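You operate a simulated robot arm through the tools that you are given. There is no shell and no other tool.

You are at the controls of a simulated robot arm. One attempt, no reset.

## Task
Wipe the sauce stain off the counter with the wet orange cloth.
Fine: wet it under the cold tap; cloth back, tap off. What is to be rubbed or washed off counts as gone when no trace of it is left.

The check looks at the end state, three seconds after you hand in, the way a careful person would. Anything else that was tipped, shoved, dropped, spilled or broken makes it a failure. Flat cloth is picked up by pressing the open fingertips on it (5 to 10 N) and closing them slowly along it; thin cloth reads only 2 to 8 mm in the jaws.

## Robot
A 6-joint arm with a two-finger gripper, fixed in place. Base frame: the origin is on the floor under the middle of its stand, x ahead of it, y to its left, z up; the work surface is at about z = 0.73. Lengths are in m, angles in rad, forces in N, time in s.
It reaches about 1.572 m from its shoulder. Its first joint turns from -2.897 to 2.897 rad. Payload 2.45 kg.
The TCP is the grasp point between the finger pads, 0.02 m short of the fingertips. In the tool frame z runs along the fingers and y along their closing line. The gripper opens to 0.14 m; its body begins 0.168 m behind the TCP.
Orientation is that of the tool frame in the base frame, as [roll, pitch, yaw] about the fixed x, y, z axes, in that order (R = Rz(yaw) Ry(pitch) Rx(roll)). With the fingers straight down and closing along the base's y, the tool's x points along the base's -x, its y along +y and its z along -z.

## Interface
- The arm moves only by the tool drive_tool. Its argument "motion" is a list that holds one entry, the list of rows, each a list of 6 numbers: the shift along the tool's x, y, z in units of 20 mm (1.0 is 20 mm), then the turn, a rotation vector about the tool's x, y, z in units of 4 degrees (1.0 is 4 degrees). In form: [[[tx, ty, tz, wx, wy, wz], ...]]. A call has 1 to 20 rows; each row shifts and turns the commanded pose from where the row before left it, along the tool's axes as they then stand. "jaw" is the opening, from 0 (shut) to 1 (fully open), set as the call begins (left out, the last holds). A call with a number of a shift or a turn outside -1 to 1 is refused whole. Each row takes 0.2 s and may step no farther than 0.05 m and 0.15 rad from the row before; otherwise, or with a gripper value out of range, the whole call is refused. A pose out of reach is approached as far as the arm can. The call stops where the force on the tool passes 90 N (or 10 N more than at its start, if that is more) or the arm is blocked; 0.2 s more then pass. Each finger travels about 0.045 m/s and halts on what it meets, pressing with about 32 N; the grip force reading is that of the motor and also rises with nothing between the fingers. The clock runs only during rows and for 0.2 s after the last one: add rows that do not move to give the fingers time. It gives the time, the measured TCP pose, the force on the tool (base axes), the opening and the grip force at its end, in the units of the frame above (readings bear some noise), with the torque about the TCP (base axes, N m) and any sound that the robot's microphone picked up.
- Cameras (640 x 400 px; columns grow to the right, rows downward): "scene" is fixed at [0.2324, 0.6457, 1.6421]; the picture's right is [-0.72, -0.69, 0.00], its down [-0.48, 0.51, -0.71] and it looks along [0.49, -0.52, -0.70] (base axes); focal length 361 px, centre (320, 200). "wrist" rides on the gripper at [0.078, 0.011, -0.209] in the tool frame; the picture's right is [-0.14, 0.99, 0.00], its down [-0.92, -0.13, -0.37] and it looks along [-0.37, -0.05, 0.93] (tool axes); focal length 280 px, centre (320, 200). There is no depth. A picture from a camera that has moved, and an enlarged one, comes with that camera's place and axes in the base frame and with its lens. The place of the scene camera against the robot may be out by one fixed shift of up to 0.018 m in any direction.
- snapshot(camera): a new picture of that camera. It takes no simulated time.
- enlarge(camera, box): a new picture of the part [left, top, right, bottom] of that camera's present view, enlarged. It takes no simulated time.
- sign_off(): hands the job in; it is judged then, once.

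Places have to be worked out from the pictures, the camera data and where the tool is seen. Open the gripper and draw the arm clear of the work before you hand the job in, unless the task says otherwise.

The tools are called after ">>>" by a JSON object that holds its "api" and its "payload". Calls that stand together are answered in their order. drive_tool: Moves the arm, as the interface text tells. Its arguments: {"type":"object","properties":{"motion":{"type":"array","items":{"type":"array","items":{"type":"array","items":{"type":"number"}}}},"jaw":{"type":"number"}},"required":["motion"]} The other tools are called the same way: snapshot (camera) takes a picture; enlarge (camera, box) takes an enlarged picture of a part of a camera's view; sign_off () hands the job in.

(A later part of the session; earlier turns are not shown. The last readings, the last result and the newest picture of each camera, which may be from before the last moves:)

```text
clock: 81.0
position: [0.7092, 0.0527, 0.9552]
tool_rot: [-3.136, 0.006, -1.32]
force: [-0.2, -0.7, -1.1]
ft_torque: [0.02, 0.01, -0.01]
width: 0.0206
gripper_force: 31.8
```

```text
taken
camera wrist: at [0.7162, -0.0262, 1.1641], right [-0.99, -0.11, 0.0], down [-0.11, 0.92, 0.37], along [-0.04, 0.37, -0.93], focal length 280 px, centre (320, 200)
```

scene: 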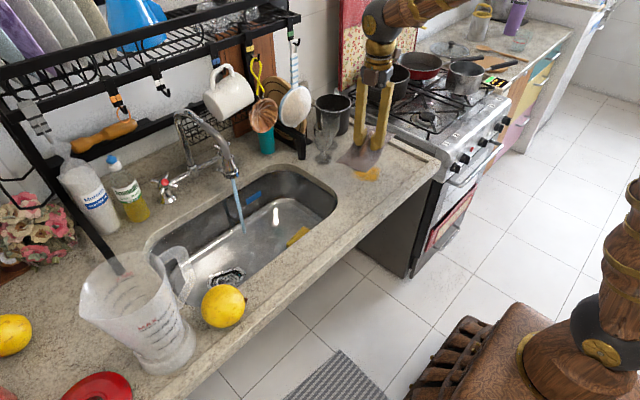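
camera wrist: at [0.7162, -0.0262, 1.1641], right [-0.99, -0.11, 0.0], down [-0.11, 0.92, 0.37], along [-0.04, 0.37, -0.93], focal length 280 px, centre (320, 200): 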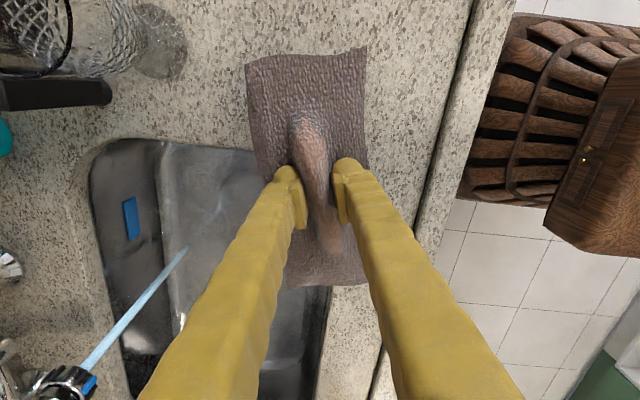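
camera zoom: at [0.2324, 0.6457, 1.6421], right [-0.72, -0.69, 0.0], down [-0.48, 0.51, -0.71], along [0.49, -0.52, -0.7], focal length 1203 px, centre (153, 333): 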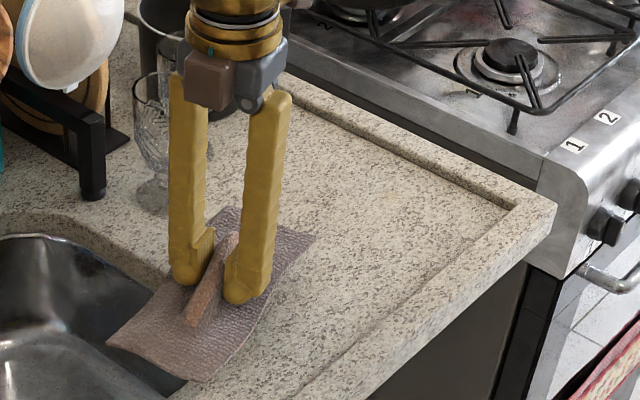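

The visible part is clean, but the cloth still hides part of the old stain area from the scene camera. I move a further 10 cm toward +y and zoom in.

>>> {"api": "drive_tool", "payload": {"motion": [[[-0.95, -0.24, -0.5, 0, 0, 0], [-0.95, -0.24, -0.5, 0, 0, 0], [-0.95, -0.24, -0.5, 0, 0, 0], [-0.95, -0.24, 0, 0, 0, 0], [-0.95, -0.24, 0, 0, 0, 0], [-0.95, -0.24, 0, 0, 0, 0], [0, 0, 0, 0, 0, 0]]], "jaw": 0}}

>>> {"api": "enlarge", "payload": {"camera": "scene", "box": [320, 130, 420, 210]}}

>>> {"api": "enlarge", "payload": {"camera": "scene", "box": [345, 155, 395, 195]}}

```text
clock: 82.6
position: [0.71, 0.1708, 0.9867]
tool_rot: [-3.137, 0.006, -1.321]
force: [1.3, -0.1, -0.1]
ft_torque: [0.02, 0.02, -0.03]
width: 0.0206
gripper_force: 32.3
```

```text
5.00 times, centred on (370, 170) of scene
camera zoom: at [0.2324, 0.6457, 1.6421], right [-0.72, -0.69, 0.0], down [-0.48, 0.51, -0.71], along [0.49, -0.52, -0.7], focal length 1804 px, centre (70, 350)
```

zoom: 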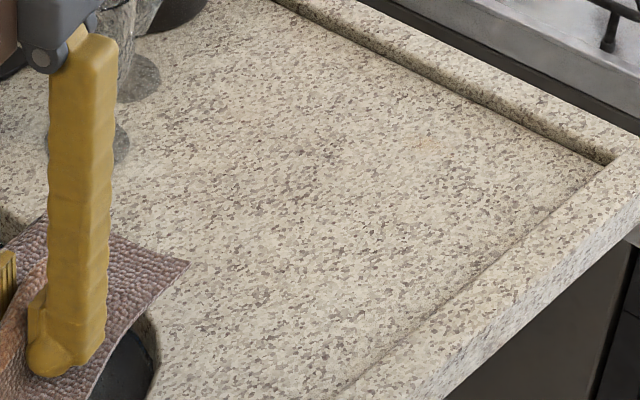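

```text
10.00 times, centred on (370, 175) of scene
camera zoom: at [0.2324, 0.6457, 1.6421], right [-0.72, -0.69, 0.0], down [-0.48, 0.51, -0.71], along [0.49, -0.52, -0.7], focal length 3609 px, centre (-180, 450)
```

zoom: 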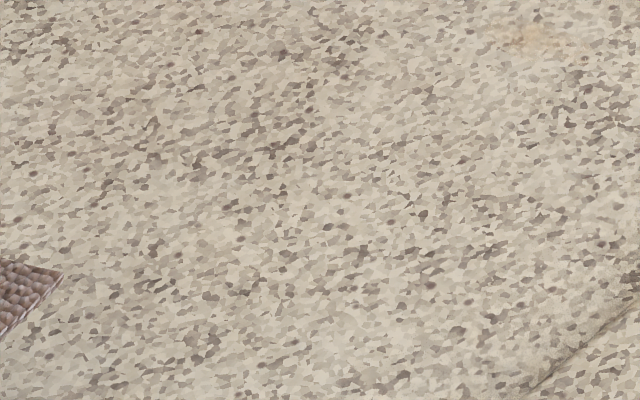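

The main stain area is clean at 10× zoom, but there is a faint tan tint near (391,159), about (0.70, −0.20). I zoom in there and on other counter areas for comparison.

>>> {"api": "enlarge", "payload": {"camera": "scene", "box": [380, 150, 405, 168]}}

>>> {"api": "enlarge", "payload": {"camera": "scene", "box": [350, 162, 385, 186]}}

>>> {"api": "enlarge", "payload": {"camera": "scene", "box": [340, 130, 390, 165]}}

```text
16.00 times, centred on (392, 159) of scene
camera zoom: at [0.2324, 0.6457, 1.6421], right [-0.72, -0.69, 0.0], down [-0.48, 0.51, -0.71], along [0.49, -0.52, -0.7], focal length 5774 px, centre (-840, 856)
```

zoom: 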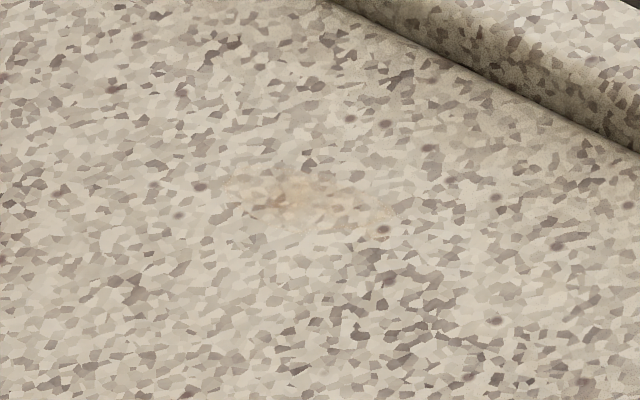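

```text
16.00 times, centred on (368, 174) of scene
camera zoom: at [0.2324, 0.6457, 1.6421], right [-0.72, -0.69, 0.0], down [-0.48, 0.51, -0.71], along [0.49, -0.52, -0.7], focal length 5774 px, centre (-440, 616)
```

zoom: 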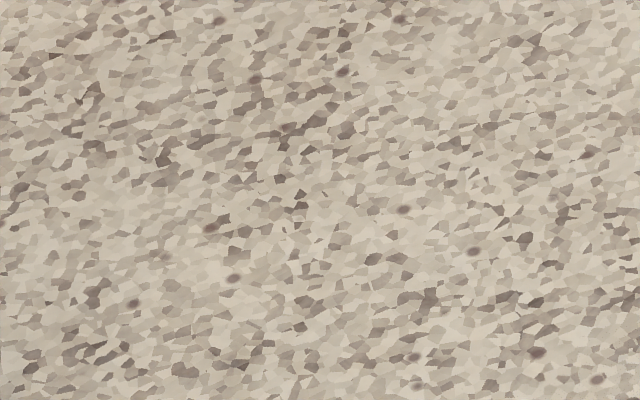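

```text
11.43 times, centred on (365, 148) of scene
camera zoom: at [0.2324, 0.6457, 1.6421], right [-0.72, -0.69, 0.0], down [-0.48, 0.51, -0.71], along [0.49, -0.52, -0.7], focal length 4124 px, centre (-194, 800)
```

zoom: 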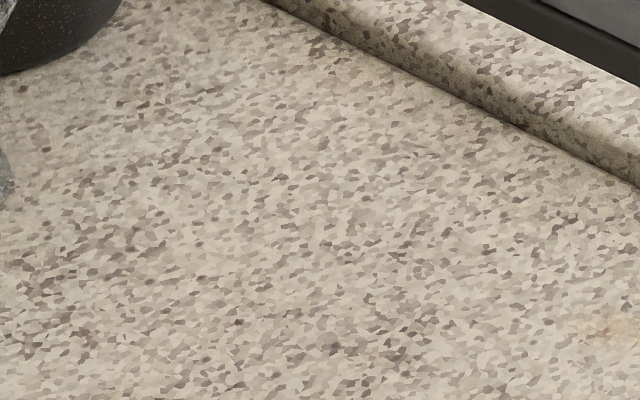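

The old stain area is completely clean. To be safe I'll also rub the faint tan mark at (0.70, −0.20), so I carry the cloth back over to (0.70, −0.14).

>>> {"api": "drive_tool", "payload": {"motion": [[[0.99, 0.287, 0, 0, 0, 0], [0.99, 0.287, 0, 0, 0, 0], [0.99, 0.287, 0, 0, 0, 0], [0.99, 0.287, 0, 0, 0, 0], [0.99, 0.287, 0, 0, 0, 0], [0.99, 0.287, 0, 0, 0, 0], [0.99, 0.287, 0, 0, 0, 0], [0.99, 0.287, 0, 0, 0, 0], [0.99, 0.287, 0, 0, 0, 0], [0.99, 0.287, 0, 0, 0, 0], [0.99, 0.287, 0, 0, 0, 0], [0.99, 0.287, 0, 0, 0, 0], [0.99, 0.287, 0, 0, 0, 0], [0.99, 0.287, 0, 0, 0, 0], [0.99, 0.287, 0, 0, 0, 0], [0, 0, 0.9, 0, 0, 0], [0, 0, 0.9, 0, 0, 0], [0, 0, 0.9, 0, 0, 0], [0, 0, 0, 0, 0, 0]]], "jaw": 0}}

>>> {"api": "enlarge", "payload": {"camera": "scene", "box": [300, 100, 440, 220]}}

>>> {"api": "snapshot", "payload": {"camera": "wrist"}}

```text
clock: 86.6
position: [0.6992, -0.1372, 0.9307]
tool_rot: [-3.134, 0.004, -1.32]
force: [-0.3, 0.5, 0.0]
ft_torque: [-0.05, 0.04, 0.01]
width: 0.0207
gripper_force: 31.1
```

```text
3.33 times, centred on (370, 160) of scene
camera zoom: at [0.2324, 0.6457, 1.6421], right [-0.72, -0.69, 0.0], down [-0.48, 0.51, -0.71], along [0.49, -0.52, -0.7], focal length 1203 px, centre (153, 333)
```

zoom: 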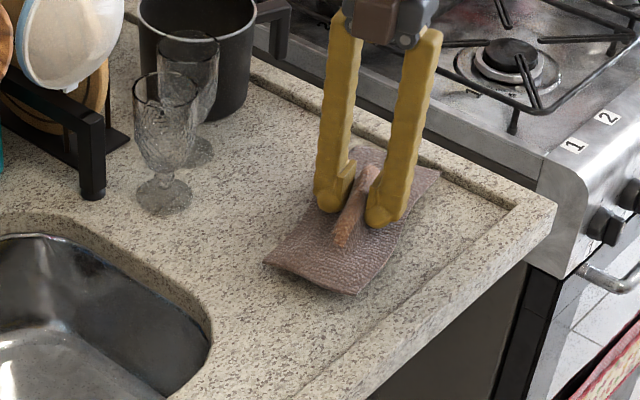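

```text
taken
camera wrist: at [0.7051, -0.216, 1.1392], right [-0.99, -0.11, 0.0], down [-0.11, 0.92, 0.37], along [-0.04, 0.37, -0.93], focal length 280 px, centre (320, 200)
```

wrist: 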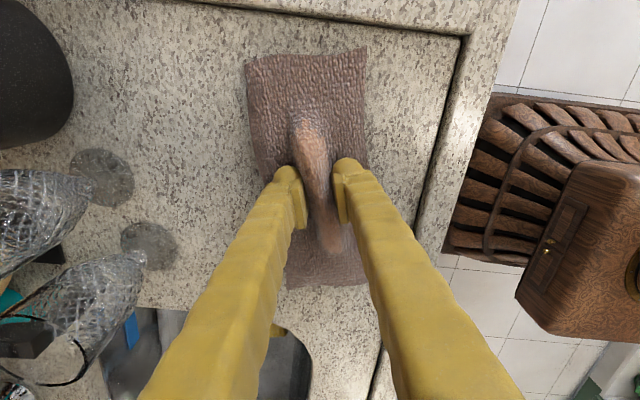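

Cloth now covers the mark with 2 cm to the raised rim. I lower to contact.

>>> {"api": "drive_tool", "payload": {"motion": [[[0, 0, 0.4, 0, 0, 0], [0, 0, 0.25, 0, 0, 0], [0, 0, 0, 0, 0, 0]]], "jaw": 0}}

```text
clock: 87.4
position: [0.6985, -0.1366, 0.9187]
tool_rot: [-3.136, 0.005, -1.323]
force: [1.4, 0.8, -0.4]
ft_torque: [0.0, 0.0, 0.04]
width: 0.0202
gripper_force: 31.7
```

No load yet at 0.9187; 3 mm more in two steps.

>>> {"api": "drive_tool", "payload": {"motion": [[[0, 0, 0.1, 0, 0, 0], [0, 0, 0.06, 0, 0, 0], [0, 0, 0, 0, 0, 0]]], "jaw": 0}}

```text
clock: 88.2
position: [0.6999, -0.1373, 0.9159]
tool_rot: [-3.138, 0.006, -1.321]
force: [-2.1, -2.2, 8.4]
ft_torque: [-0.06, 0.07, -0.03]
width: 0.0205
gripper_force: 31.9
```

8.4 N of contact. I rub in short strokes in x and y, staying clear of the rim.

>>> {"api": "drive_tool", "payload": {"motion": [[[0.123, -0.485, 0.01, 0, 0, 0], [0.123, -0.485, 0, 0, 0, 0], [-0.123, 0.485, 0, 0, 0, 0], [-0.123, 0.485, 0, 0, 0, 0], [-0.123, 0.485, 0, 0, 0, 0], [-0.123, 0.485, 0, 0, 0, 0], [0.123, -0.485, 0.01, 0, 0, 0], [0.123, -0.485, 0, 0, 0, 0], [0.123, -0.485, 0, 0, 0, 0], [0.123, -0.485, 0, 0, 0, 0], [-0.123, 0.485, 0, 0, 0, 0], [-0.123, 0.485, 0, 0, 0, 0], [0.485, 0.123, 0.01, 0, 0, 0], [-0.485, -0.123, 0, 0, 0, 0], [-0.485, -0.123, 0, 0, 0, 0], [0.485, 0.123, 0, 0, 0, 0], [0.485, 0.123, 0, 0, 0, 0], [-0.485, -0.123, 0, 0, 0, 0], [0, 0, 0, 0, 0, 0]]], "jaw": 0}}

```text
clock: 89.8
position: [0.6821, -0.1378, 0.9149]
tool_rot: [3.141, 0.009, -1.321]
force: [-4.4, -1.5, 17.9]
ft_torque: [-0.08, -0.02, -0.05]
width: 0.0207
gripper_force: 32.2
stopped in row 7: the force on the tool passed its limit at 107 N (the readings are from after the stop); the commanded pose is now the measured one
```

The force peaked past the limit when I pressed while reversing. I lift off and move away to see whether the mark changed.

>>> {"api": "drive_tool", "payload": {"motion": [[[0, 0, -0.8, 0, 0, 0], [0, 0, -0.8, 0, 0, 0], [0, 0, -0.8, 0, 0, 0], [-0.95, -0.24, 0, 0, 0, 0], [-0.95, -0.24, 0, 0, 0, 0], [-0.95, -0.24, 0, 0, 0, 0], [-0.95, -0.24, 0, 0, 0, 0], [-0.95, -0.24, 0, 0, 0, 0], [-0.95, -0.24, 0, 0, 0, 0], [-0.95, -0.24, 0, 0, 0, 0], [-0.95, -0.24, 0, 0, 0, 0], [-0.95, -0.24, 0, 0, 0, 0], [-0.95, -0.24, 0, 0, 0, 0], [-0.95, -0.24, 0, 0, 0, 0], [-0.95, -0.24, 0, 0, 0, 0], [-0.95, -0.24, 0, 0, 0, 0], [-0.95, -0.24, 0, 0, 0, 0], [0, 0, 0, 0, 0, 0]]], "jaw": 0}}

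>>> {"api": "enlarge", "payload": {"camera": "scene", "box": [320, 130, 420, 210]}}

>>> {"api": "enlarge", "payload": {"camera": "scene", "box": [380, 150, 405, 168]}}

>>> {"api": "snapshot", "payload": {"camera": "wrist"}}

```text
clock: 93.5
position: [0.6842, 0.1367, 0.9636]
tool_rot: [3.138, 0.008, -1.321]
force: [0.3, 0.3, 0.1]
ft_torque: [0.0, -0.03, -0.01]
width: 0.0205
gripper_force: 31.5
```

```text
5.00 times, centred on (370, 170) of scene
camera zoom: at [0.2324, 0.6457, 1.6421], right [-0.72, -0.69, 0.0], down [-0.48, 0.51, -0.71], along [0.49, -0.52, -0.7], focal length 1804 px, centre (70, 350)
```

zoom: 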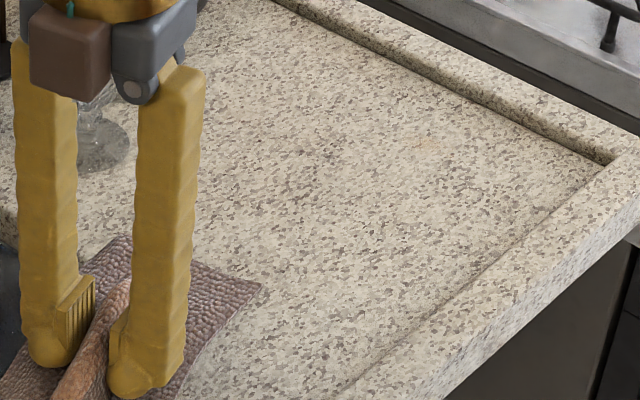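

```text
16.00 times, centred on (392, 159) of scene
camera zoom: at [0.2324, 0.6457, 1.6421], right [-0.72, -0.69, 0.0], down [-0.48, 0.51, -0.71], along [0.49, -0.52, -0.7], focal length 5774 px, centre (-840, 856)
```

zoom: 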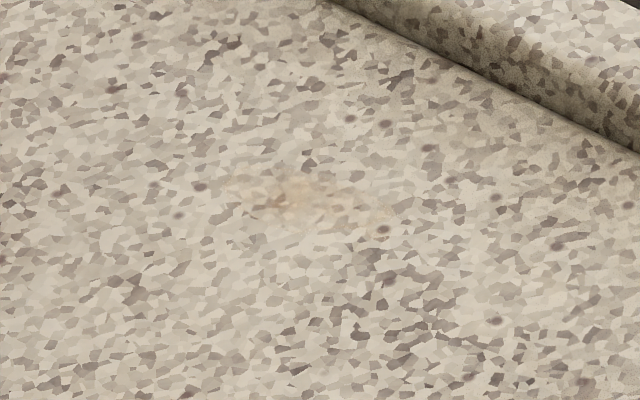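

```text
taken
camera wrist: at [0.6919, 0.0575, 1.171], right [-0.99, -0.11, 0.0], down [-0.1, 0.92, 0.38], along [-0.04, 0.37, -0.93], focal length 280 px, centre (320, 200)
```

wrist: 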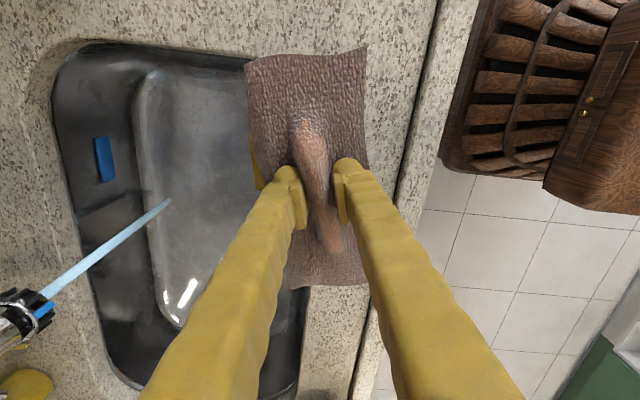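

The tan mark is pixel-for-pixel unchanged by rubbing and sits 11 cm from where the sauce was: it belongs to the granite. The stain itself is gone, so I return the cloth to its original place over the sink's front edge.

>>> {"api": "drive_tool", "payload": {"motion": [[[-0.857, 0.012, 0, 0, 0, 0], [-0.857, 0.012, 0, 0, 0, 0], [-0.857, 0.012, 0, 0, 0, 0], [-0.857, 0.012, 0, 0, 0, 0], [-0.857, 0.012, 0, 0, 0, 0], [-0.857, 0.012, 0, 0, 0, 0], [0, 0, 0.6, 0, 0, 0], [0, 0, 0.6, 0, 0, 0], [0, 0, 0.6, 0, 0, 0], [0, 0, 0, 0, 0, 0]]], "jaw": 0}}

>>> {"api": "enlarge", "payload": {"camera": "scene", "box": [240, 180, 360, 290]}}

>>> {"api": "snapshot", "payload": {"camera": "wrist"}}

```text
clock: 95.8
position: [0.6555, 0.2353, 0.9287]
tool_rot: [3.14, 0.008, -1.32]
force: [0.2, 0.8, -1.0]
ft_torque: [-0.03, -0.01, 0.04]
width: 0.0206
gripper_force: 32.3
```

```text
3.64 times, centred on (300, 235) of scene
camera zoom: at [0.2324, 0.6457, 1.6421], right [-0.72, -0.69, 0.0], down [-0.48, 0.51, -0.71], along [0.49, -0.52, -0.7], focal length 1312 px, centre (393, 73)
```

zoom: 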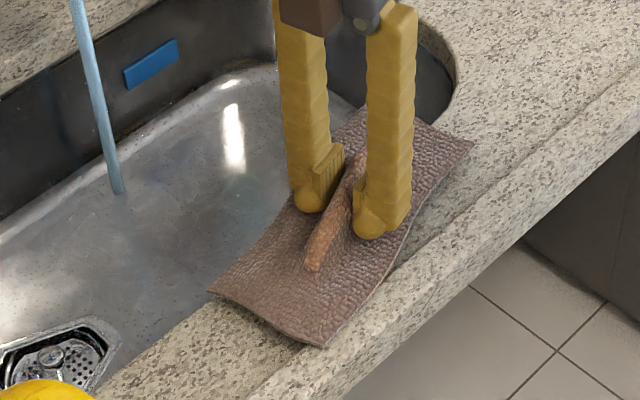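

```text
taken
camera wrist: at [0.6635, 0.1566, 1.1355], right [-0.99, -0.11, 0.0], down [-0.1, 0.92, 0.38], along [-0.04, 0.37, -0.93], focal length 280 px, centre (320, 200)
```

wrist: 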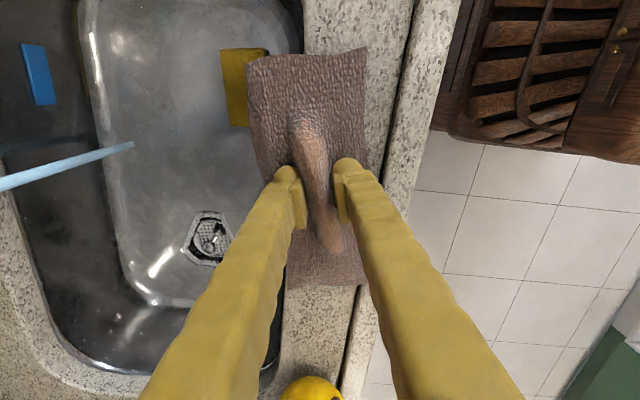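

The cloth sits about 8° rotated compared with how it lay at first; I turn it back and lower to just above the counter.

>>> {"api": "drive_tool", "payload": {"motion": [[[0, 0, 0, 0, 0, 0.7], [0, 0, 0, 0, 0, 0.7], [0, 0, 0, 0, 0, 0.7], [0, 0, 0.3, 0, 0, 0], [0, 0, 0.2, 0, 0, 0], [0, 0, 0, 0, 0, 0]]], "jaw": 0}}

>>> {"api": "enlarge", "payload": {"camera": "scene", "box": [240, 180, 360, 290]}}

```text
clock: 97.2
position: [0.6564, 0.236, 0.9205]
tool_rot: [-3.14, 0.008, -1.468]
force: [1.5, -1.1, 48.7]
ft_torque: [0.05, 0.87, 0.12]
width: 0.0209
gripper_force: 32.4
```

```text
3.64 times, centred on (300, 235) of scene
camera zoom: at [0.2324, 0.6457, 1.6421], right [-0.72, -0.69, 0.0], down [-0.48, 0.51, -0.71], along [0.49, -0.52, -0.7], focal length 1312 px, centre (393, 73)
```

zoom: 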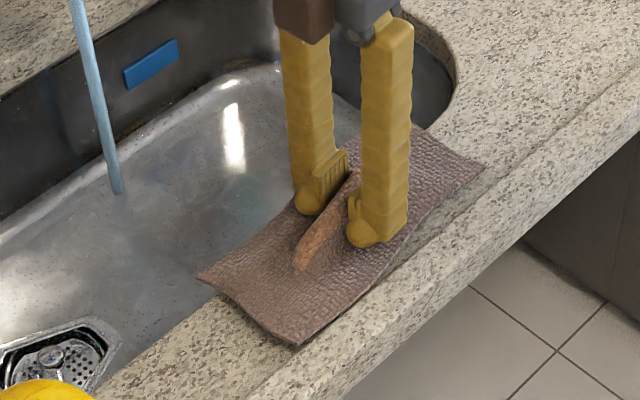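

Contact came a little early (49 N). I ease up 1.5 mm to reduce the load before releasing.

>>> {"api": "drive_tool", "payload": {"motion": [[[0, 0, -0.08, 0, 0, 0], [0, 0, 0, 0, 0, 0]]], "jaw": 0}}

```text
clock: 97.8
position: [0.654, 0.2366, 0.9205]
tool_rot: [3.139, 0.01, -1.469]
force: [8.5, 4.5, 22.6]
ft_torque: [0.61, 0.42, -0.09]
width: 0.0203
gripper_force: 32.3
```

>>> {"api": "drive_tool", "payload": {"motion": [[[0, 0, -0.05, 0, 0, 0], [0, 0, 0, 0, 0, 0]]], "jaw": 0}}

```text
clock: 98.3
position: [0.6547, 0.2352, 0.9214]
tool_rot: [3.137, 0.007, -1.467]
force: [-0.1, -0.3, -0.3]
ft_torque: [-0.01, -0.01, 0.04]
width: 0.0204
gripper_force: 31.9
```

The cloth now just touches with no load. I open the jaws gently to 4.6 cm to release it.

>>> {"api": "drive_tool", "payload": {"motion": [[[0, 0, 0, 0, 0, 0], [0, 0, 0, 0, 0, 0]]], "jaw": 0.22}}

>>> {"api": "enlarge", "payload": {"camera": "scene", "box": [240, 180, 360, 290]}}

```text
clock: 99.0
position: [0.6554, 0.2353, 0.9225]
tool_rot: [3.138, 0.009, -1.469]
force: [-0.8, -0.1, 0.0]
ft_torque: [-0.02, 0.0, 0.01]
width: 0.0309
gripper_force: 0.1
```

```text
3.64 times, centred on (300, 235) of scene
camera zoom: at [0.2324, 0.6457, 1.6421], right [-0.72, -0.69, 0.0], down [-0.48, 0.51, -0.71], along [0.49, -0.52, -0.7], focal length 1312 px, centre (393, 73)
```

zoom: 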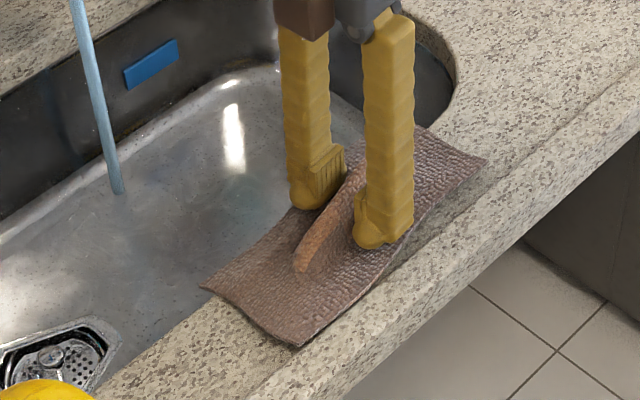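

Released; the cloth lies practically where it was. I open a bit more and lift straight up.

>>> {"api": "drive_tool", "payload": {"motion": [[[0, 0, 0, 0, 0, 0], [0, 0, -0.3, 0, 0, 0], [0, 0, -0.7, 0, 0, 0], [0, 0, -1, 0, 0, 0], [0, 0, -1, 0, 0, 0], [0, 0, -1, 0, 0, 0], [0, 0, -1, 0, 0, 0], [0, 0, -1, 0, 0, 0], [0, 0, -1, 0, 0, 0], [0, 0, -1, 0, 0, 0], [0, 0, 0, 0, 0, 0]]], "jaw": 0.34}}

>>> {"api": "snapshot", "payload": {"camera": "scene"}}

>>> {"api": "snapshot", "payload": {"camera": "wrist"}}

```text
clock: 101.3
position: [0.6574, 0.2345, 1.0821]
tool_rot: [3.137, 0.009, -1.468]
force: [-0.5, -0.6, -0.5]
ft_torque: [-0.04, -0.02, -0.02]
width: 0.0475
gripper_force: 0.0
```

```text
taken
```

scene: 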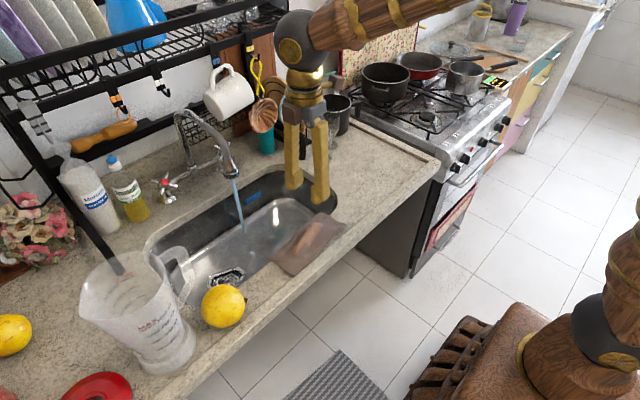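

```text
taken
camera wrist: at [0.6534, 0.1527, 1.2899], right [-1.0, 0.03, 0.0], down [0.03, 0.93, 0.38], along [0.01, 0.38, -0.93], focal length 280 px, centre (320, 200)
```

wrist: 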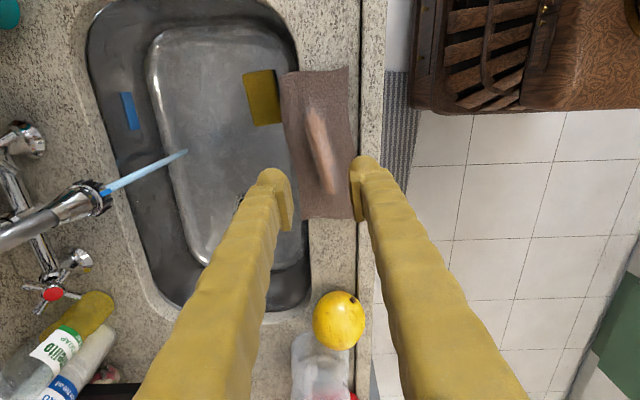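

The cloth is back in place. Now the tap: I raise a little and yaw the tool back toward its original heading so I can use the same tilted approach as before.

>>> {"api": "drive_tool", "payload": {"motion": [[[0, 0, -1, 0, 0, 1], [0, 0, -1, 0, 0, 1], [0, 0, -1, 0, 0, 1], [0, 0, -1, 0, 0, 1], [0, 0, -1, 0, 0, 1], [0, 0, 0, 0, 0, 1], [0, 0, 0, 0, 0, 1], [0, 0, 0, 0, 0, 1], [0, 0, 0, 0, 0, 1], [0, 0, 0, 0, 0, 1], [0, 0, 0, 0, 0, 1], [0, 0, 0, 0, 0, 1], [0, 0, 0, 0, 0, 1], [0, 0, 0, 0, 0, 1], [0, 0, 0, 0, 0, 1], [0, 0, 0, 0, 0, 1], [0, 0, 0, 0, 0, 1], [0, 0, 0, 0, 0, 1], [0, 0, 0, 0, 0, 1], [0, 0, 0, 0, 0, 1]]], "jaw": 0}}

```text
clock: 105.5
position: [0.6567, 0.2333, 1.1816]
tool_rot: [3.134, -0.003, -2.866]
force: [0.5, -0.4, 0.4]
ft_torque: [-0.01, 0.02, -0.02]
width: 0.0002
gripper_force: 28.9
```

Another 16° of yaw; then I shift to the earlier tilting spot near (0.687, 0.32, 1.18) and begin the forward tilt.

>>> {"api": "drive_tool", "payload": {"motion": [[[0, 0, 0, 0, 0, 0.99], [0, 0, 0, 0, 0, 0.99], [0, 0, 0, 0, 0, 0.99], [0, 0, 0, 0, 0, 0.99], [-0.3, 0.9, 0, 0, 0, 0], [-0.3, 0.9, 0, 0, 0, 0], [-0.3, 0.9, 0, 0, 0, 0], [-0.3, 0.9, 0, 0, 0, 0], [-0.3, 0.9, 0, 0, 0, 0], [0, 0, 0, 0, -1, 0], [0, 0, 0, 0, -1, 0], [0, 0, 0, 0, -1, 0], [0, 0, 0, 0, -1, 0], [0, 0, 0, 0, -1, 0], [0, 0, 0, 0, -1, 0], [0, 0, 0, 0, -1, 0], [0, 0, 0, 0, -1, 0], [0, 0, 0, 0, -1, 0], [0, 0, 0, 0, 0, 0]]], "jaw": 0}}

>>> {"api": "snapshot", "payload": {"camera": "wrist"}}

```text
clock: 109.5
position: [0.6877, 0.323, 1.183]
tool_rot: [3.13, 0.625, 3.136]
force: [0.2, 0.4, 0.4]
ft_torque: [0.01, 0.02, 0.02]
width: 0.0
gripper_force: 29.0
```

```text
taken
camera wrist: at [0.4995, 0.3335, 1.3055], right [0.11, 0.99, 0.09], down [0.53, -0.13, 0.84], along [0.84, -0.05, -0.54], focal length 280 px, centre (320, 200)
```

wrist: 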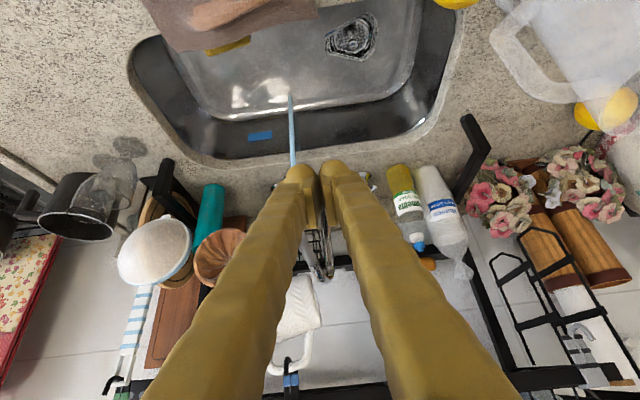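

The stain area (upper left) looks clean from here too. I complete the tilt to 72° and bring the closed fingers down to about (0.74, 0.17, 1.01).

>>> {"api": "drive_tool", "payload": {"motion": [[[0, 0, 0, 0, -1, 0], [0, 0, 0, 0, -1, 0], [0, 0, 0, 0, -1, 0], [0, 0, 0, 0, -1, 0], [0, 0, 0, 0, -1, 0], [0, 0, 0, 0, -1, 0], [0, 0, 0, 0, -1, 0], [0, 0, 0, 0, -1, 0], [0, 0, 0, 0, -1, 0], [0.745, -0.75, 0.513, 0, 0, 0], [0.745, -0.75, 0.513, 0, 0, 0], [0.745, -0.75, 0.513, 0, 0, 0], [0.745, -0.75, 0.513, 0, 0, 0], [0.745, -0.75, 0.513, 0, 0, 0], [0.745, -0.75, 0.513, 0, 0, 0], [0.745, -0.75, 0.513, 0, 0, 0], [0.745, -0.75, 0.513, 0, 0, 0], [0.745, -0.75, 0.513, 0, 0, 0], [0.745, -0.75, 0.513, 0, 0, 0], [0, 0, 0, 0, 0, 0]]], "jaw": 0}}

>>> {"api": "snapshot", "payload": {"camera": "wrist"}}

>>> {"api": "enlarge", "payload": {"camera": "wrist", "box": [310, 100, 430, 200]}}

```text
clock: 113.8
position: [0.7355, 0.1745, 1.0069]
tool_rot: [3.116, 1.253, 3.117]
force: [-0.2, -0.1, 0.2]
ft_torque: [0.0, 0.02, 0.01]
width: 0.0
gripper_force: 29.4
```

```text
taken
camera wrist: at [0.5112, 0.1853, 0.9983], right [0.04, 0.99, 0.14], down [-0.06, -0.14, 0.99], along [1.0, -0.05, 0.06], focal length 280 px, centre (320, 200)
```

wrist: 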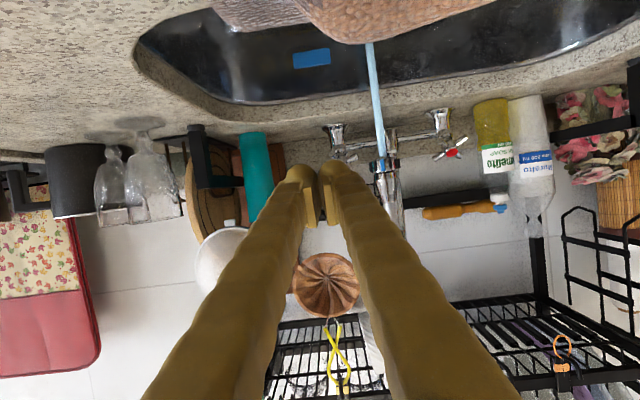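

```text
4.00 times, centred on (370, 150) of wrist
camera zoom: at [0.5112, 0.1853, 0.9983], right [0.04, 0.99, 0.14], down [-0.06, -0.14, 0.99], along [1.0, -0.05, 0.06], focal length 1122 px, centre (120, 400)
```

zoom: 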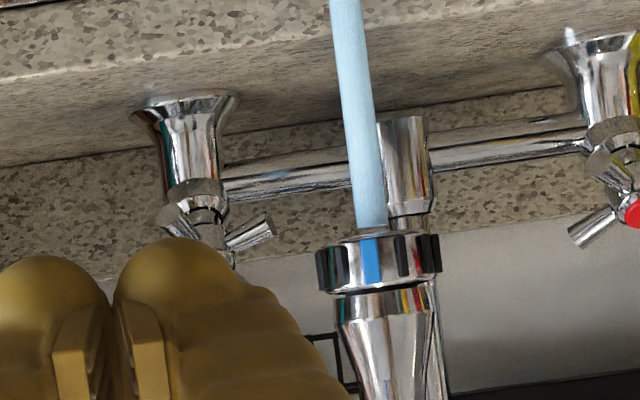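

The cross now shows one arm pointing down-front and one to +y, as expected after the quarter-ish turn. I advance under the bowl to (0.965, 0.145, 0.935), on the −y side of the handle.

>>> {"api": "drive_tool", "payload": {"motion": [[[-0.167, -0.08, 0.906, 0, 0, 0], [-0.167, -0.08, 0.906, 0, 0, 0], [-0.167, -0.08, 0.906, 0, 0, 0], [-0.167, -0.08, 0.906, 0, 0, 0], [-0.167, -0.08, 0.906, 0, 0, 0], [-0.167, -0.08, 0.906, 0, 0, 0], [-0.167, -0.08, 0.906, 0, 0, 0], [-0.167, -0.08, 0.906, 0, 0, 0], [-0.167, -0.08, 0.906, 0, 0, 0], [0.274, -0.15, 0.773, 0, 0, 0], [0.274, -0.15, 0.773, 0, 0, 0], [0.274, -0.15, 0.773, 0, 0, 0], [0.274, -0.15, 0.773, 0, 0, 0], [0.274, -0.15, 0.773, 0, 0, 0], [0, 0, 0, 0, 0, 0]]], "jaw": 0}}

>>> {"api": "snapshot", "payload": {"camera": "wrist"}}

>>> {"api": "enlarge", "payload": {"camera": "wrist", "box": [290, 90, 450, 210]}}

>>> {"api": "enlarge", "payload": {"camera": "scene", "box": [190, 110, 270, 170]}}

```text
clock: 117.0
position: [0.9719, 0.1465, 0.9376]
tool_rot: [-3.112, 1.248, -3.108]
force: [0.8, 0.4, -0.5]
ft_torque: [0.02, 0.0, 0.0]
width: 0.0
gripper_force: 29.9
out of reach, approached as far as the arm can: row 14
```

```text
taken
camera wrist: at [0.7464, 0.1555, 0.9286], right [0.04, 0.99, 0.12], down [-0.06, -0.12, 0.99], along [1.0, -0.05, 0.05], focal length 280 px, centre (320, 200)
```

wrist: 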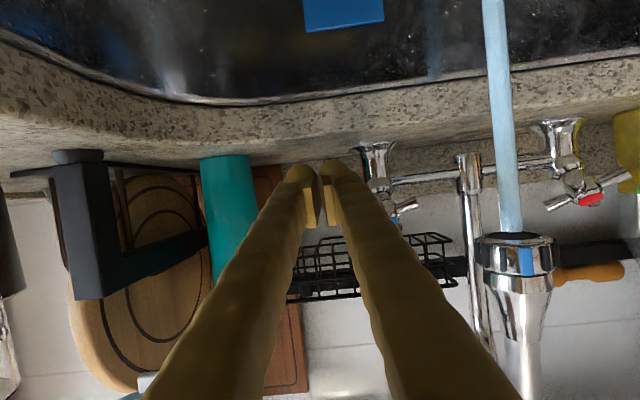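

```text
3.33 times, centred on (370, 150) of wrist
camera zoom: at [0.7464, 0.1555, 0.9286], right [0.04, 0.99, 0.12], down [-0.06, -0.12, 0.99], along [1.0, -0.05, 0.05], focal length 935 px, centre (153, 367)
```

zoom: 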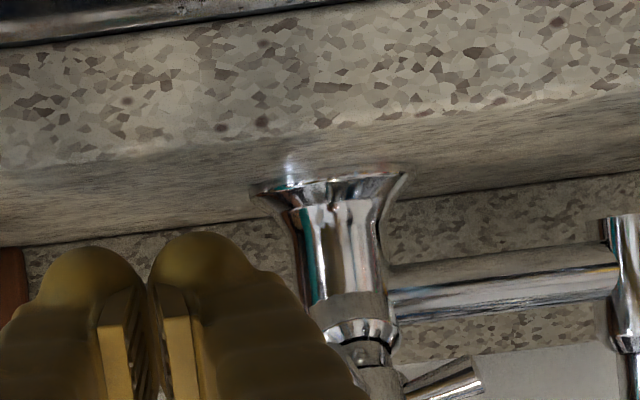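

```text
6.67 times, centred on (230, 140) of scene
camera zoom: at [0.2324, 0.6457, 1.6421], right [-0.72, -0.69, 0.0], down [-0.48, 0.51, -0.71], along [0.49, -0.52, -0.7], focal length 2406 px, centre (920, 600)
```

zoom: 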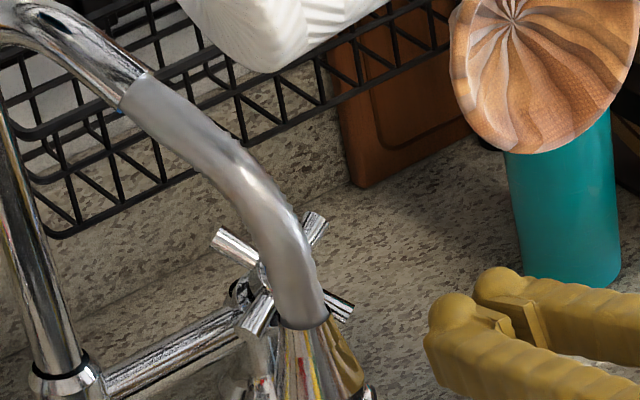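

The handle is in its open position. I move in beside the lower arm and start sweeping +y (clockwise, closing) in small steps.

>>> {"api": "drive_tool", "payload": {"motion": [[[-0.555, 0.09, 0.685, 0, 0, 0], [-0.555, 0.09, 0.685, 0, 0, 0], [0, 0.35, 0, 0, 0, 0], [0, 0.35, 0, 0, 0, 0], [0, 0.35, 0, 0, 0, 0], [0, 0, 0, 0, 0, 0]]], "jaw": 0}}

>>> {"api": "enlarge", "payload": {"camera": "wrist", "box": [290, 90, 450, 210]}}

>>> {"api": "enlarge", "payload": {"camera": "scene", "box": [190, 110, 270, 170]}}

```text
clock: 118.3
position: [1.0037, 0.1704, 0.9497]
tool_rot: [3.114, 1.252, 3.116]
force: [-18.7, -7.6, 3.8]
ft_torque: [0.09, -0.07, 0.37]
width: 0.0002
gripper_force: 29.3
```

```text
3.33 times, centred on (370, 150) of wrist
camera zoom: at [0.7787, 0.1812, 0.9408], right [0.04, 0.99, 0.14], down [-0.06, -0.14, 0.99], along [1.0, -0.05, 0.05], focal length 935 px, centre (153, 367)
```

zoom: 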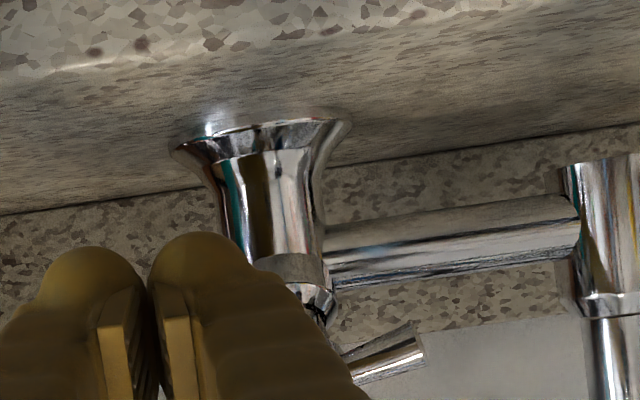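

```text
6.67 times, centred on (230, 140) of scene
camera zoom: at [0.2324, 0.6457, 1.6421], right [-0.72, -0.69, 0.0], down [-0.48, 0.51, -0.71], along [0.49, -0.52, -0.7], focal length 2406 px, centre (920, 600)
```

zoom: 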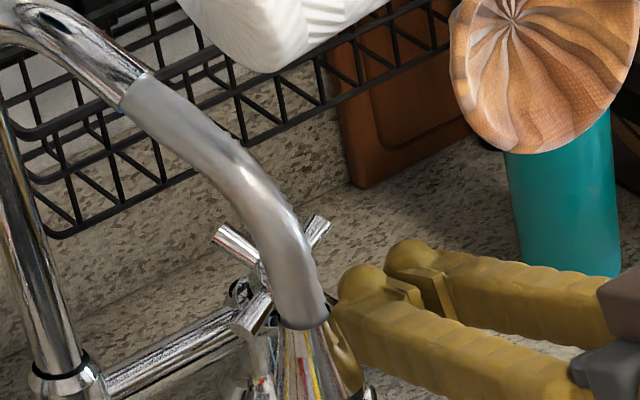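

Contact made (about 20 N). I continue sweeping +y.

>>> {"api": "drive_tool", "payload": {"motion": [[[0, 0.35, 0, 0, 0, 0], [0, 0.35, 0, 0, 0, 0], [0, 0, 0, 0, 0, 0]]], "jaw": 0}}

>>> {"api": "enlarge", "payload": {"camera": "wrist", "box": [290, 90, 450, 210]}}

>>> {"api": "enlarge", "payload": {"camera": "scene", "box": [190, 110, 270, 170]}}

```text
clock: 119.2
position: [1.0017, 0.185, 0.9492]
tool_rot: [3.118, 1.251, 3.122]
force: [-38.5, 2.4, -3.4]
ft_torque: [-0.06, 0.06, 0.98]
width: 0.0
gripper_force: 28.9
```

```text
3.33 times, centred on (370, 150) of wrist
camera zoom: at [0.7776, 0.1956, 0.9411], right [0.04, 0.99, 0.14], down [-0.06, -0.14, 0.99], along [1.0, -0.05, 0.05], focal length 935 px, centre (153, 367)
```

zoom: 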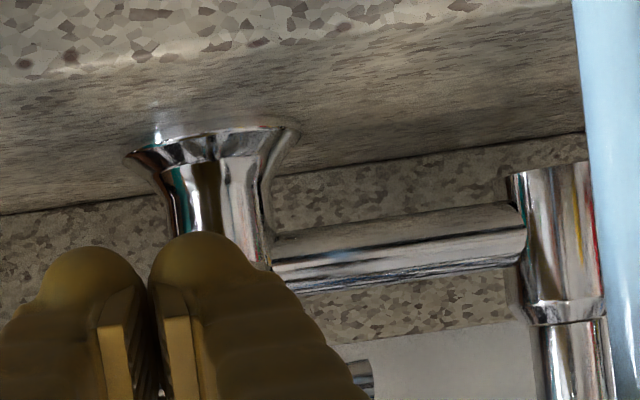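

```text
6.67 times, centred on (230, 140) of scene
camera zoom: at [0.2324, 0.6457, 1.6421], right [-0.72, -0.69, 0.0], down [-0.48, 0.51, -0.71], along [0.49, -0.52, -0.7], focal length 2406 px, centre (920, 600)
```

zoom: 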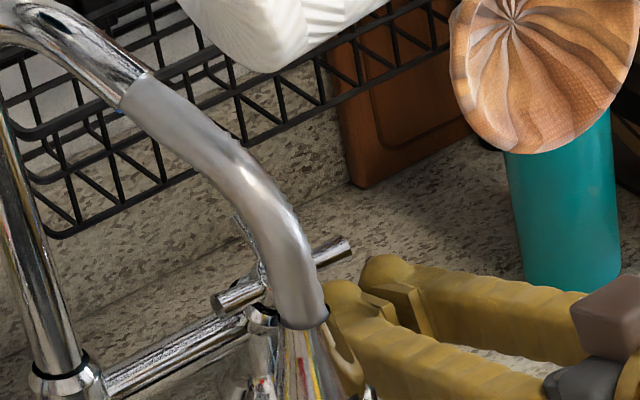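

The cross is turning clockwise (closing). I ease back 3 mm in x to relieve the −38 N and continue to sweep +y.

>>> {"api": "drive_tool", "payload": {"motion": [[[0.05, 0.3, -0.15, 0, 0, 0], [0, 0.35, 0, 0, 0, 0], [0, 0, 0, 0, 0, 0]]], "jaw": 0}}

>>> {"api": "enlarge", "payload": {"camera": "wrist", "box": [290, 90, 450, 210]}}

>>> {"api": "enlarge", "payload": {"camera": "scene", "box": [190, 110, 270, 170]}}

>>> {"api": "snapshot", "payload": {"camera": "scene"}}

```text
clock: 120.0
position: [1.0018, 0.1979, 0.9508]
tool_rot: [3.114, 1.254, 3.119]
force: [0.2, 0.6, -1.0]
ft_torque: [-0.01, 0.0, -0.01]
width: 0.0
gripper_force: 29.5
```

```text
3.33 times, centred on (370, 150) of wrist
camera zoom: at [0.7757, 0.2085, 0.9411], right [0.04, 0.99, 0.14], down [-0.06, -0.14, 0.99], along [1.0, -0.05, 0.06], focal length 935 px, centre (153, 367)
```

zoom: 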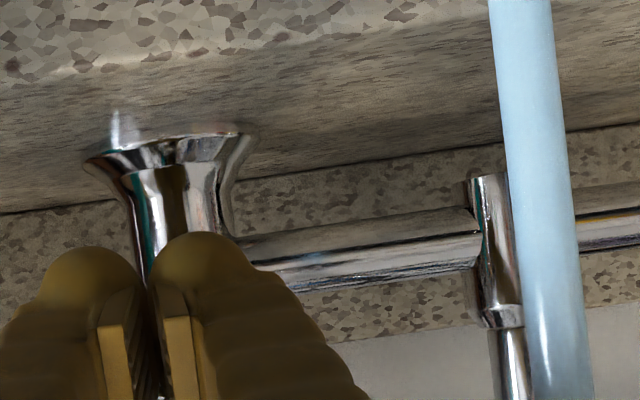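

```text
6.67 times, centred on (230, 140) of scene
camera zoom: at [0.2324, 0.6457, 1.6421], right [-0.72, -0.69, 0.0], down [-0.48, 0.51, -0.71], along [0.49, -0.52, -0.7], focal length 2406 px, centre (920, 600)
```

zoom: 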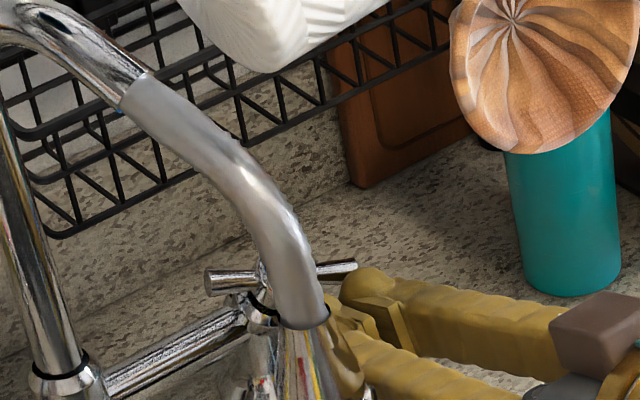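

```text
taken
```

scene: 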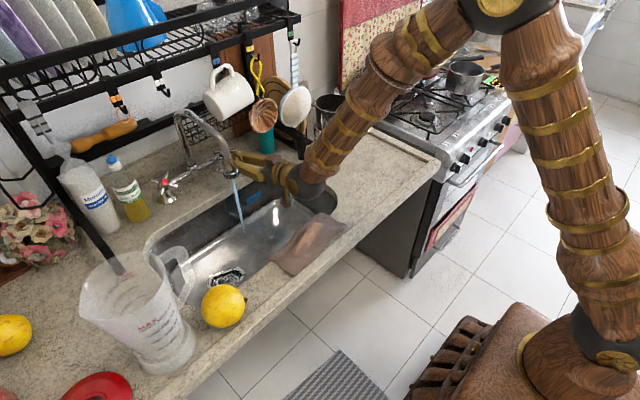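

About 10–15° remains to the closed stop. I raise 5 mm along the handle plane to engage more of the arm and push 7 mm further in +y, keeping clear of the spout.

>>> {"api": "drive_tool", "payload": {"motion": [[[-0.3, 0, 0.155, 0, 0, 0], [0, 0.2, 0, 0, 0, 0], [0, 0.2, 0, 0, 0, 0], [0, 0, 0, 0, 0, 0]]], "jaw": 0}}

>>> {"api": "enlarge", "payload": {"camera": "wrist", "box": [290, 90, 450, 210]}}

>>> {"api": "enlarge", "payload": {"camera": "scene", "box": [190, 110, 270, 170]}}

```text
clock: 121.0
position: [1.0036, 0.2045, 0.956]
tool_rot: [3.116, 1.254, 3.12]
force: [-12.0, -6.6, 7.5]
ft_torque: [0.17, -0.14, -0.18]
width: 0.006
gripper_force: 29.6
```

```text
3.33 times, centred on (370, 150) of wrist
camera zoom: at [0.7792, 0.2162, 0.9457], right [0.04, 0.99, 0.14], down [-0.06, -0.14, 0.99], along [1.0, -0.05, 0.06], focal length 935 px, centre (153, 367)
```

zoom: 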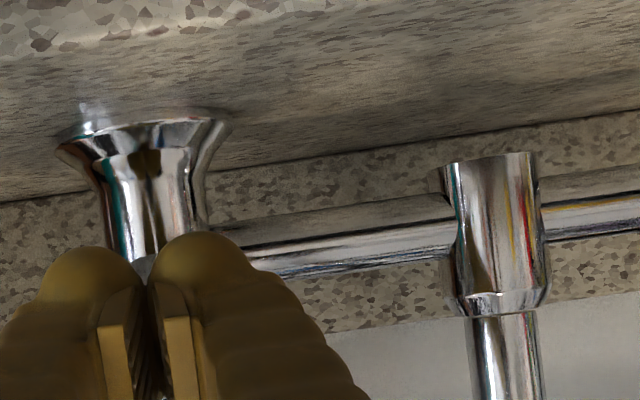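

```text
6.67 times, centred on (230, 140) of scene
camera zoom: at [0.2324, 0.6457, 1.6421], right [-0.72, -0.69, 0.0], down [-0.48, 0.51, -0.71], along [0.49, -0.52, -0.7], focal length 2406 px, centre (920, 600)
```

zoom: 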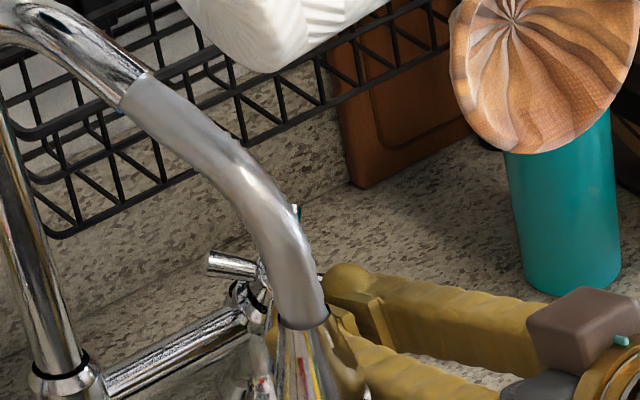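

The stream has disappeared from the wrist view and the arm is nearly back at its closed position. I check the spout.

>>> {"api": "enlarge", "payload": {"camera": "scene", "box": [190, 130, 290, 250]}}

>>> {"api": "snapshot", "payload": {"camera": "wrist"}}

```text
3.33 times, centred on (240, 190) of scene
camera zoom: at [0.2324, 0.6457, 1.6421], right [-0.72, -0.69, 0.0], down [-0.48, 0.51, -0.71], along [0.49, -0.52, -0.7], focal length 1203 px, centre (587, 233)
```

zoom: 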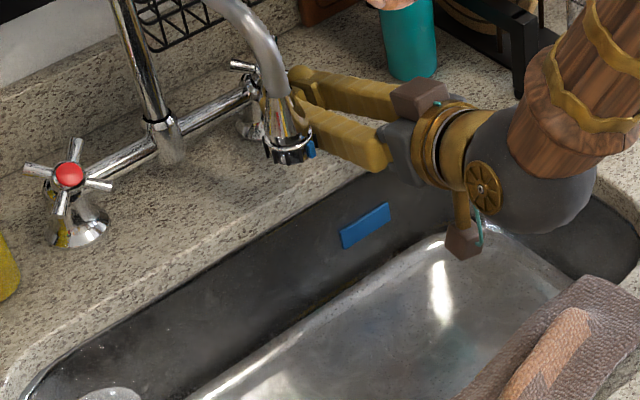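

```text
taken
camera wrist: at [0.7792, 0.2162, 0.9457], right [0.04, 0.99, 0.14], down [-0.06, -0.14, 0.99], along [1.0, -0.05, 0.06], focal length 280 px, centre (320, 200)
```

wrist: 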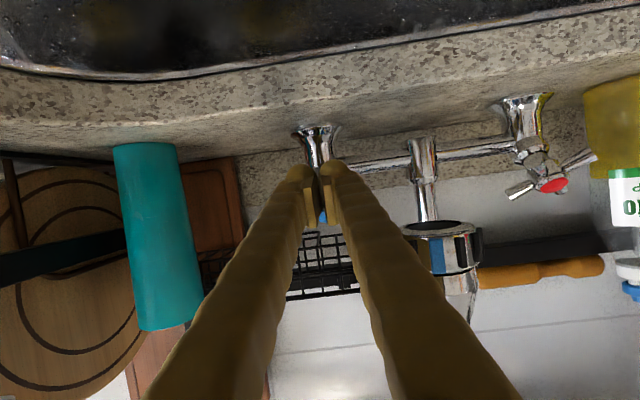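

The water is off. The −y finger is now in the way of the other arm for the last degree or two, so I withdraw straight back, move to −y, and will give the lower −y arm a final nudge against its stop.

>>> {"api": "drive_tool", "payload": {"motion": [[[0, -0.1, -0.6, 0, 0, 0], [0, 0, -0.8, 0, 0, 0], [0, 0, -0.8, 0, 0, 0], [0, -1, 0, 0, 0, 0], [0, -1, 0, 0, 0, 0], [0, -0.9, 0, 0, 0, 0], [0, 0, 0, 0, 0, 0]]], "jaw": 0}}

>>> {"api": "enlarge", "payload": {"camera": "wrist", "box": [290, 90, 450, 210]}}

>>> {"api": "enlarge", "payload": {"camera": "scene", "box": [190, 110, 270, 170]}}

```text
clock: 122.5
position: [0.959, 0.1443, 0.9696]
tool_rot: [3.12, 1.252, 3.124]
force: [0.1, -0.1, 0.5]
ft_torque: [0.03, -0.02, 0.01]
width: 0.0
gripper_force: 29.2
```

```text
3.33 times, centred on (370, 150) of wrist
camera zoom: at [0.7349, 0.1563, 0.9594], right [0.04, 0.99, 0.14], down [-0.06, -0.13, 0.99], along [1.0, -0.05, 0.06], focal length 935 px, centre (153, 367)
```

zoom: 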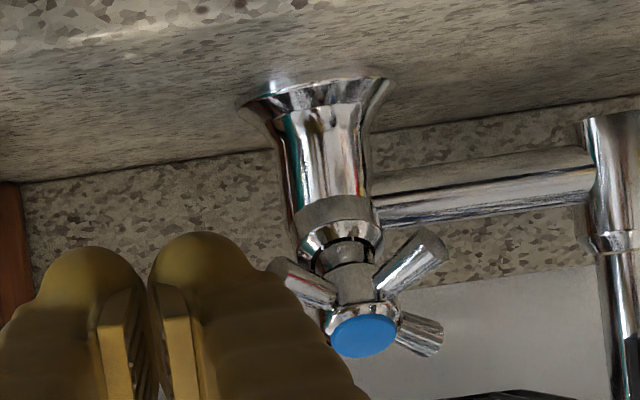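

```text
6.67 times, centred on (230, 140) of scene
camera zoom: at [0.2324, 0.6457, 1.6421], right [-0.72, -0.69, 0.0], down [-0.48, 0.51, -0.71], along [0.49, -0.52, -0.7], focal length 2406 px, centre (920, 600)
```

zoom: 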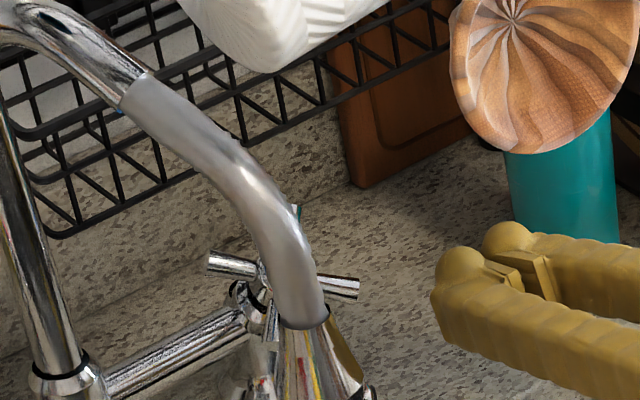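

It's within 2–4° of the original closed angle. I go back in on the −y side and nudge the lower arm +y until it meets its stop with moderate force.

>>> {"api": "drive_tool", "payload": {"motion": [[[0.087, 0, 0.8, 0, 0, 0], [0.087, 0, 0.8, 0, 0, 0], [0.087, 0, 0.8, 0, 0, 0], [0, 0.25, 0, 0, 0, 0], [0, 0.25, 0, 0, 0, 0], [0, 0.15, 0, 0, 0, 0], [0, 0, 0, 0, 0, 0]]], "jaw": 0}}

>>> {"api": "enlarge", "payload": {"camera": "scene", "box": [190, 110, 270, 170]}}

```text
clock: 124.2
position: [1.0059, 0.158, 0.9486]
tool_rot: [3.117, 1.251, 3.119]
force: [-0.3, -0.5, -0.5]
ft_torque: [-0.02, -0.04, 0.03]
width: 0.0002
gripper_force: 29.7
```

```text
6.67 times, centred on (230, 140) of scene
camera zoom: at [0.2324, 0.6457, 1.6421], right [-0.72, -0.69, 0.0], down [-0.48, 0.51, -0.71], along [0.49, -0.52, -0.7], focal length 2406 px, centre (920, 600)
```

zoom: 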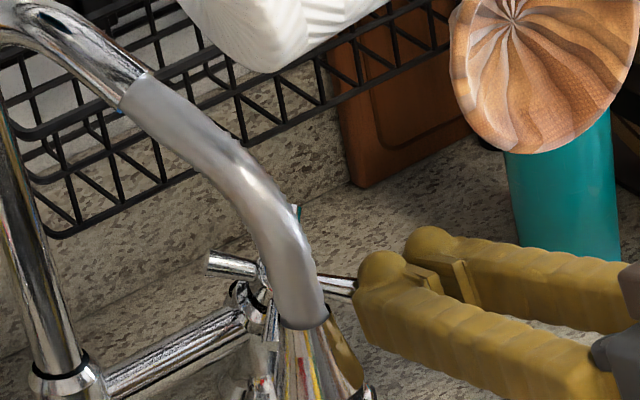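

No contact yet at y=0.158; I continue in 2–3 mm steps.

>>> {"api": "drive_tool", "payload": {"motion": [[[0, 0.13, 0, 0, 0, 0], [0, 0.1, 0, 0, 0, 0], [0, 0, 0, 0, 0, 0]]], "jaw": 0}}

>>> {"api": "enlarge", "payload": {"camera": "scene", "box": [190, 110, 270, 170]}}

```text
clock: 125.0
position: [1.0054, 0.1614, 0.9493]
tool_rot: [3.115, 1.252, 3.117]
force: [-1.8, -2.8, -0.2]
ft_torque: [0.05, -0.03, -0.03]
width: 0.0
gripper_force: 29.2
```

```text
6.67 times, centred on (230, 140) of scene
camera zoom: at [0.2324, 0.6457, 1.6421], right [-0.72, -0.69, 0.0], down [-0.48, 0.51, -0.71], along [0.49, -0.52, -0.7], focal length 2406 px, centre (920, 600)
```

zoom: 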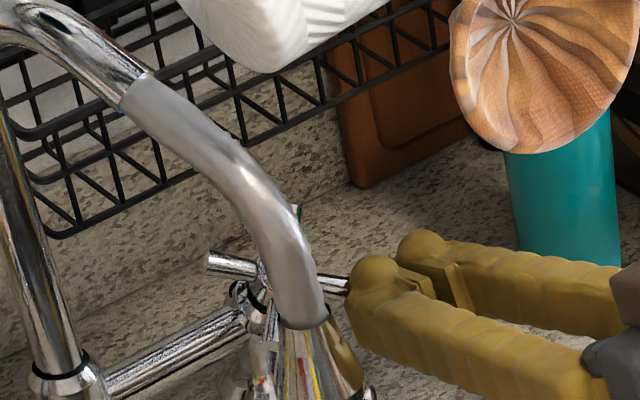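

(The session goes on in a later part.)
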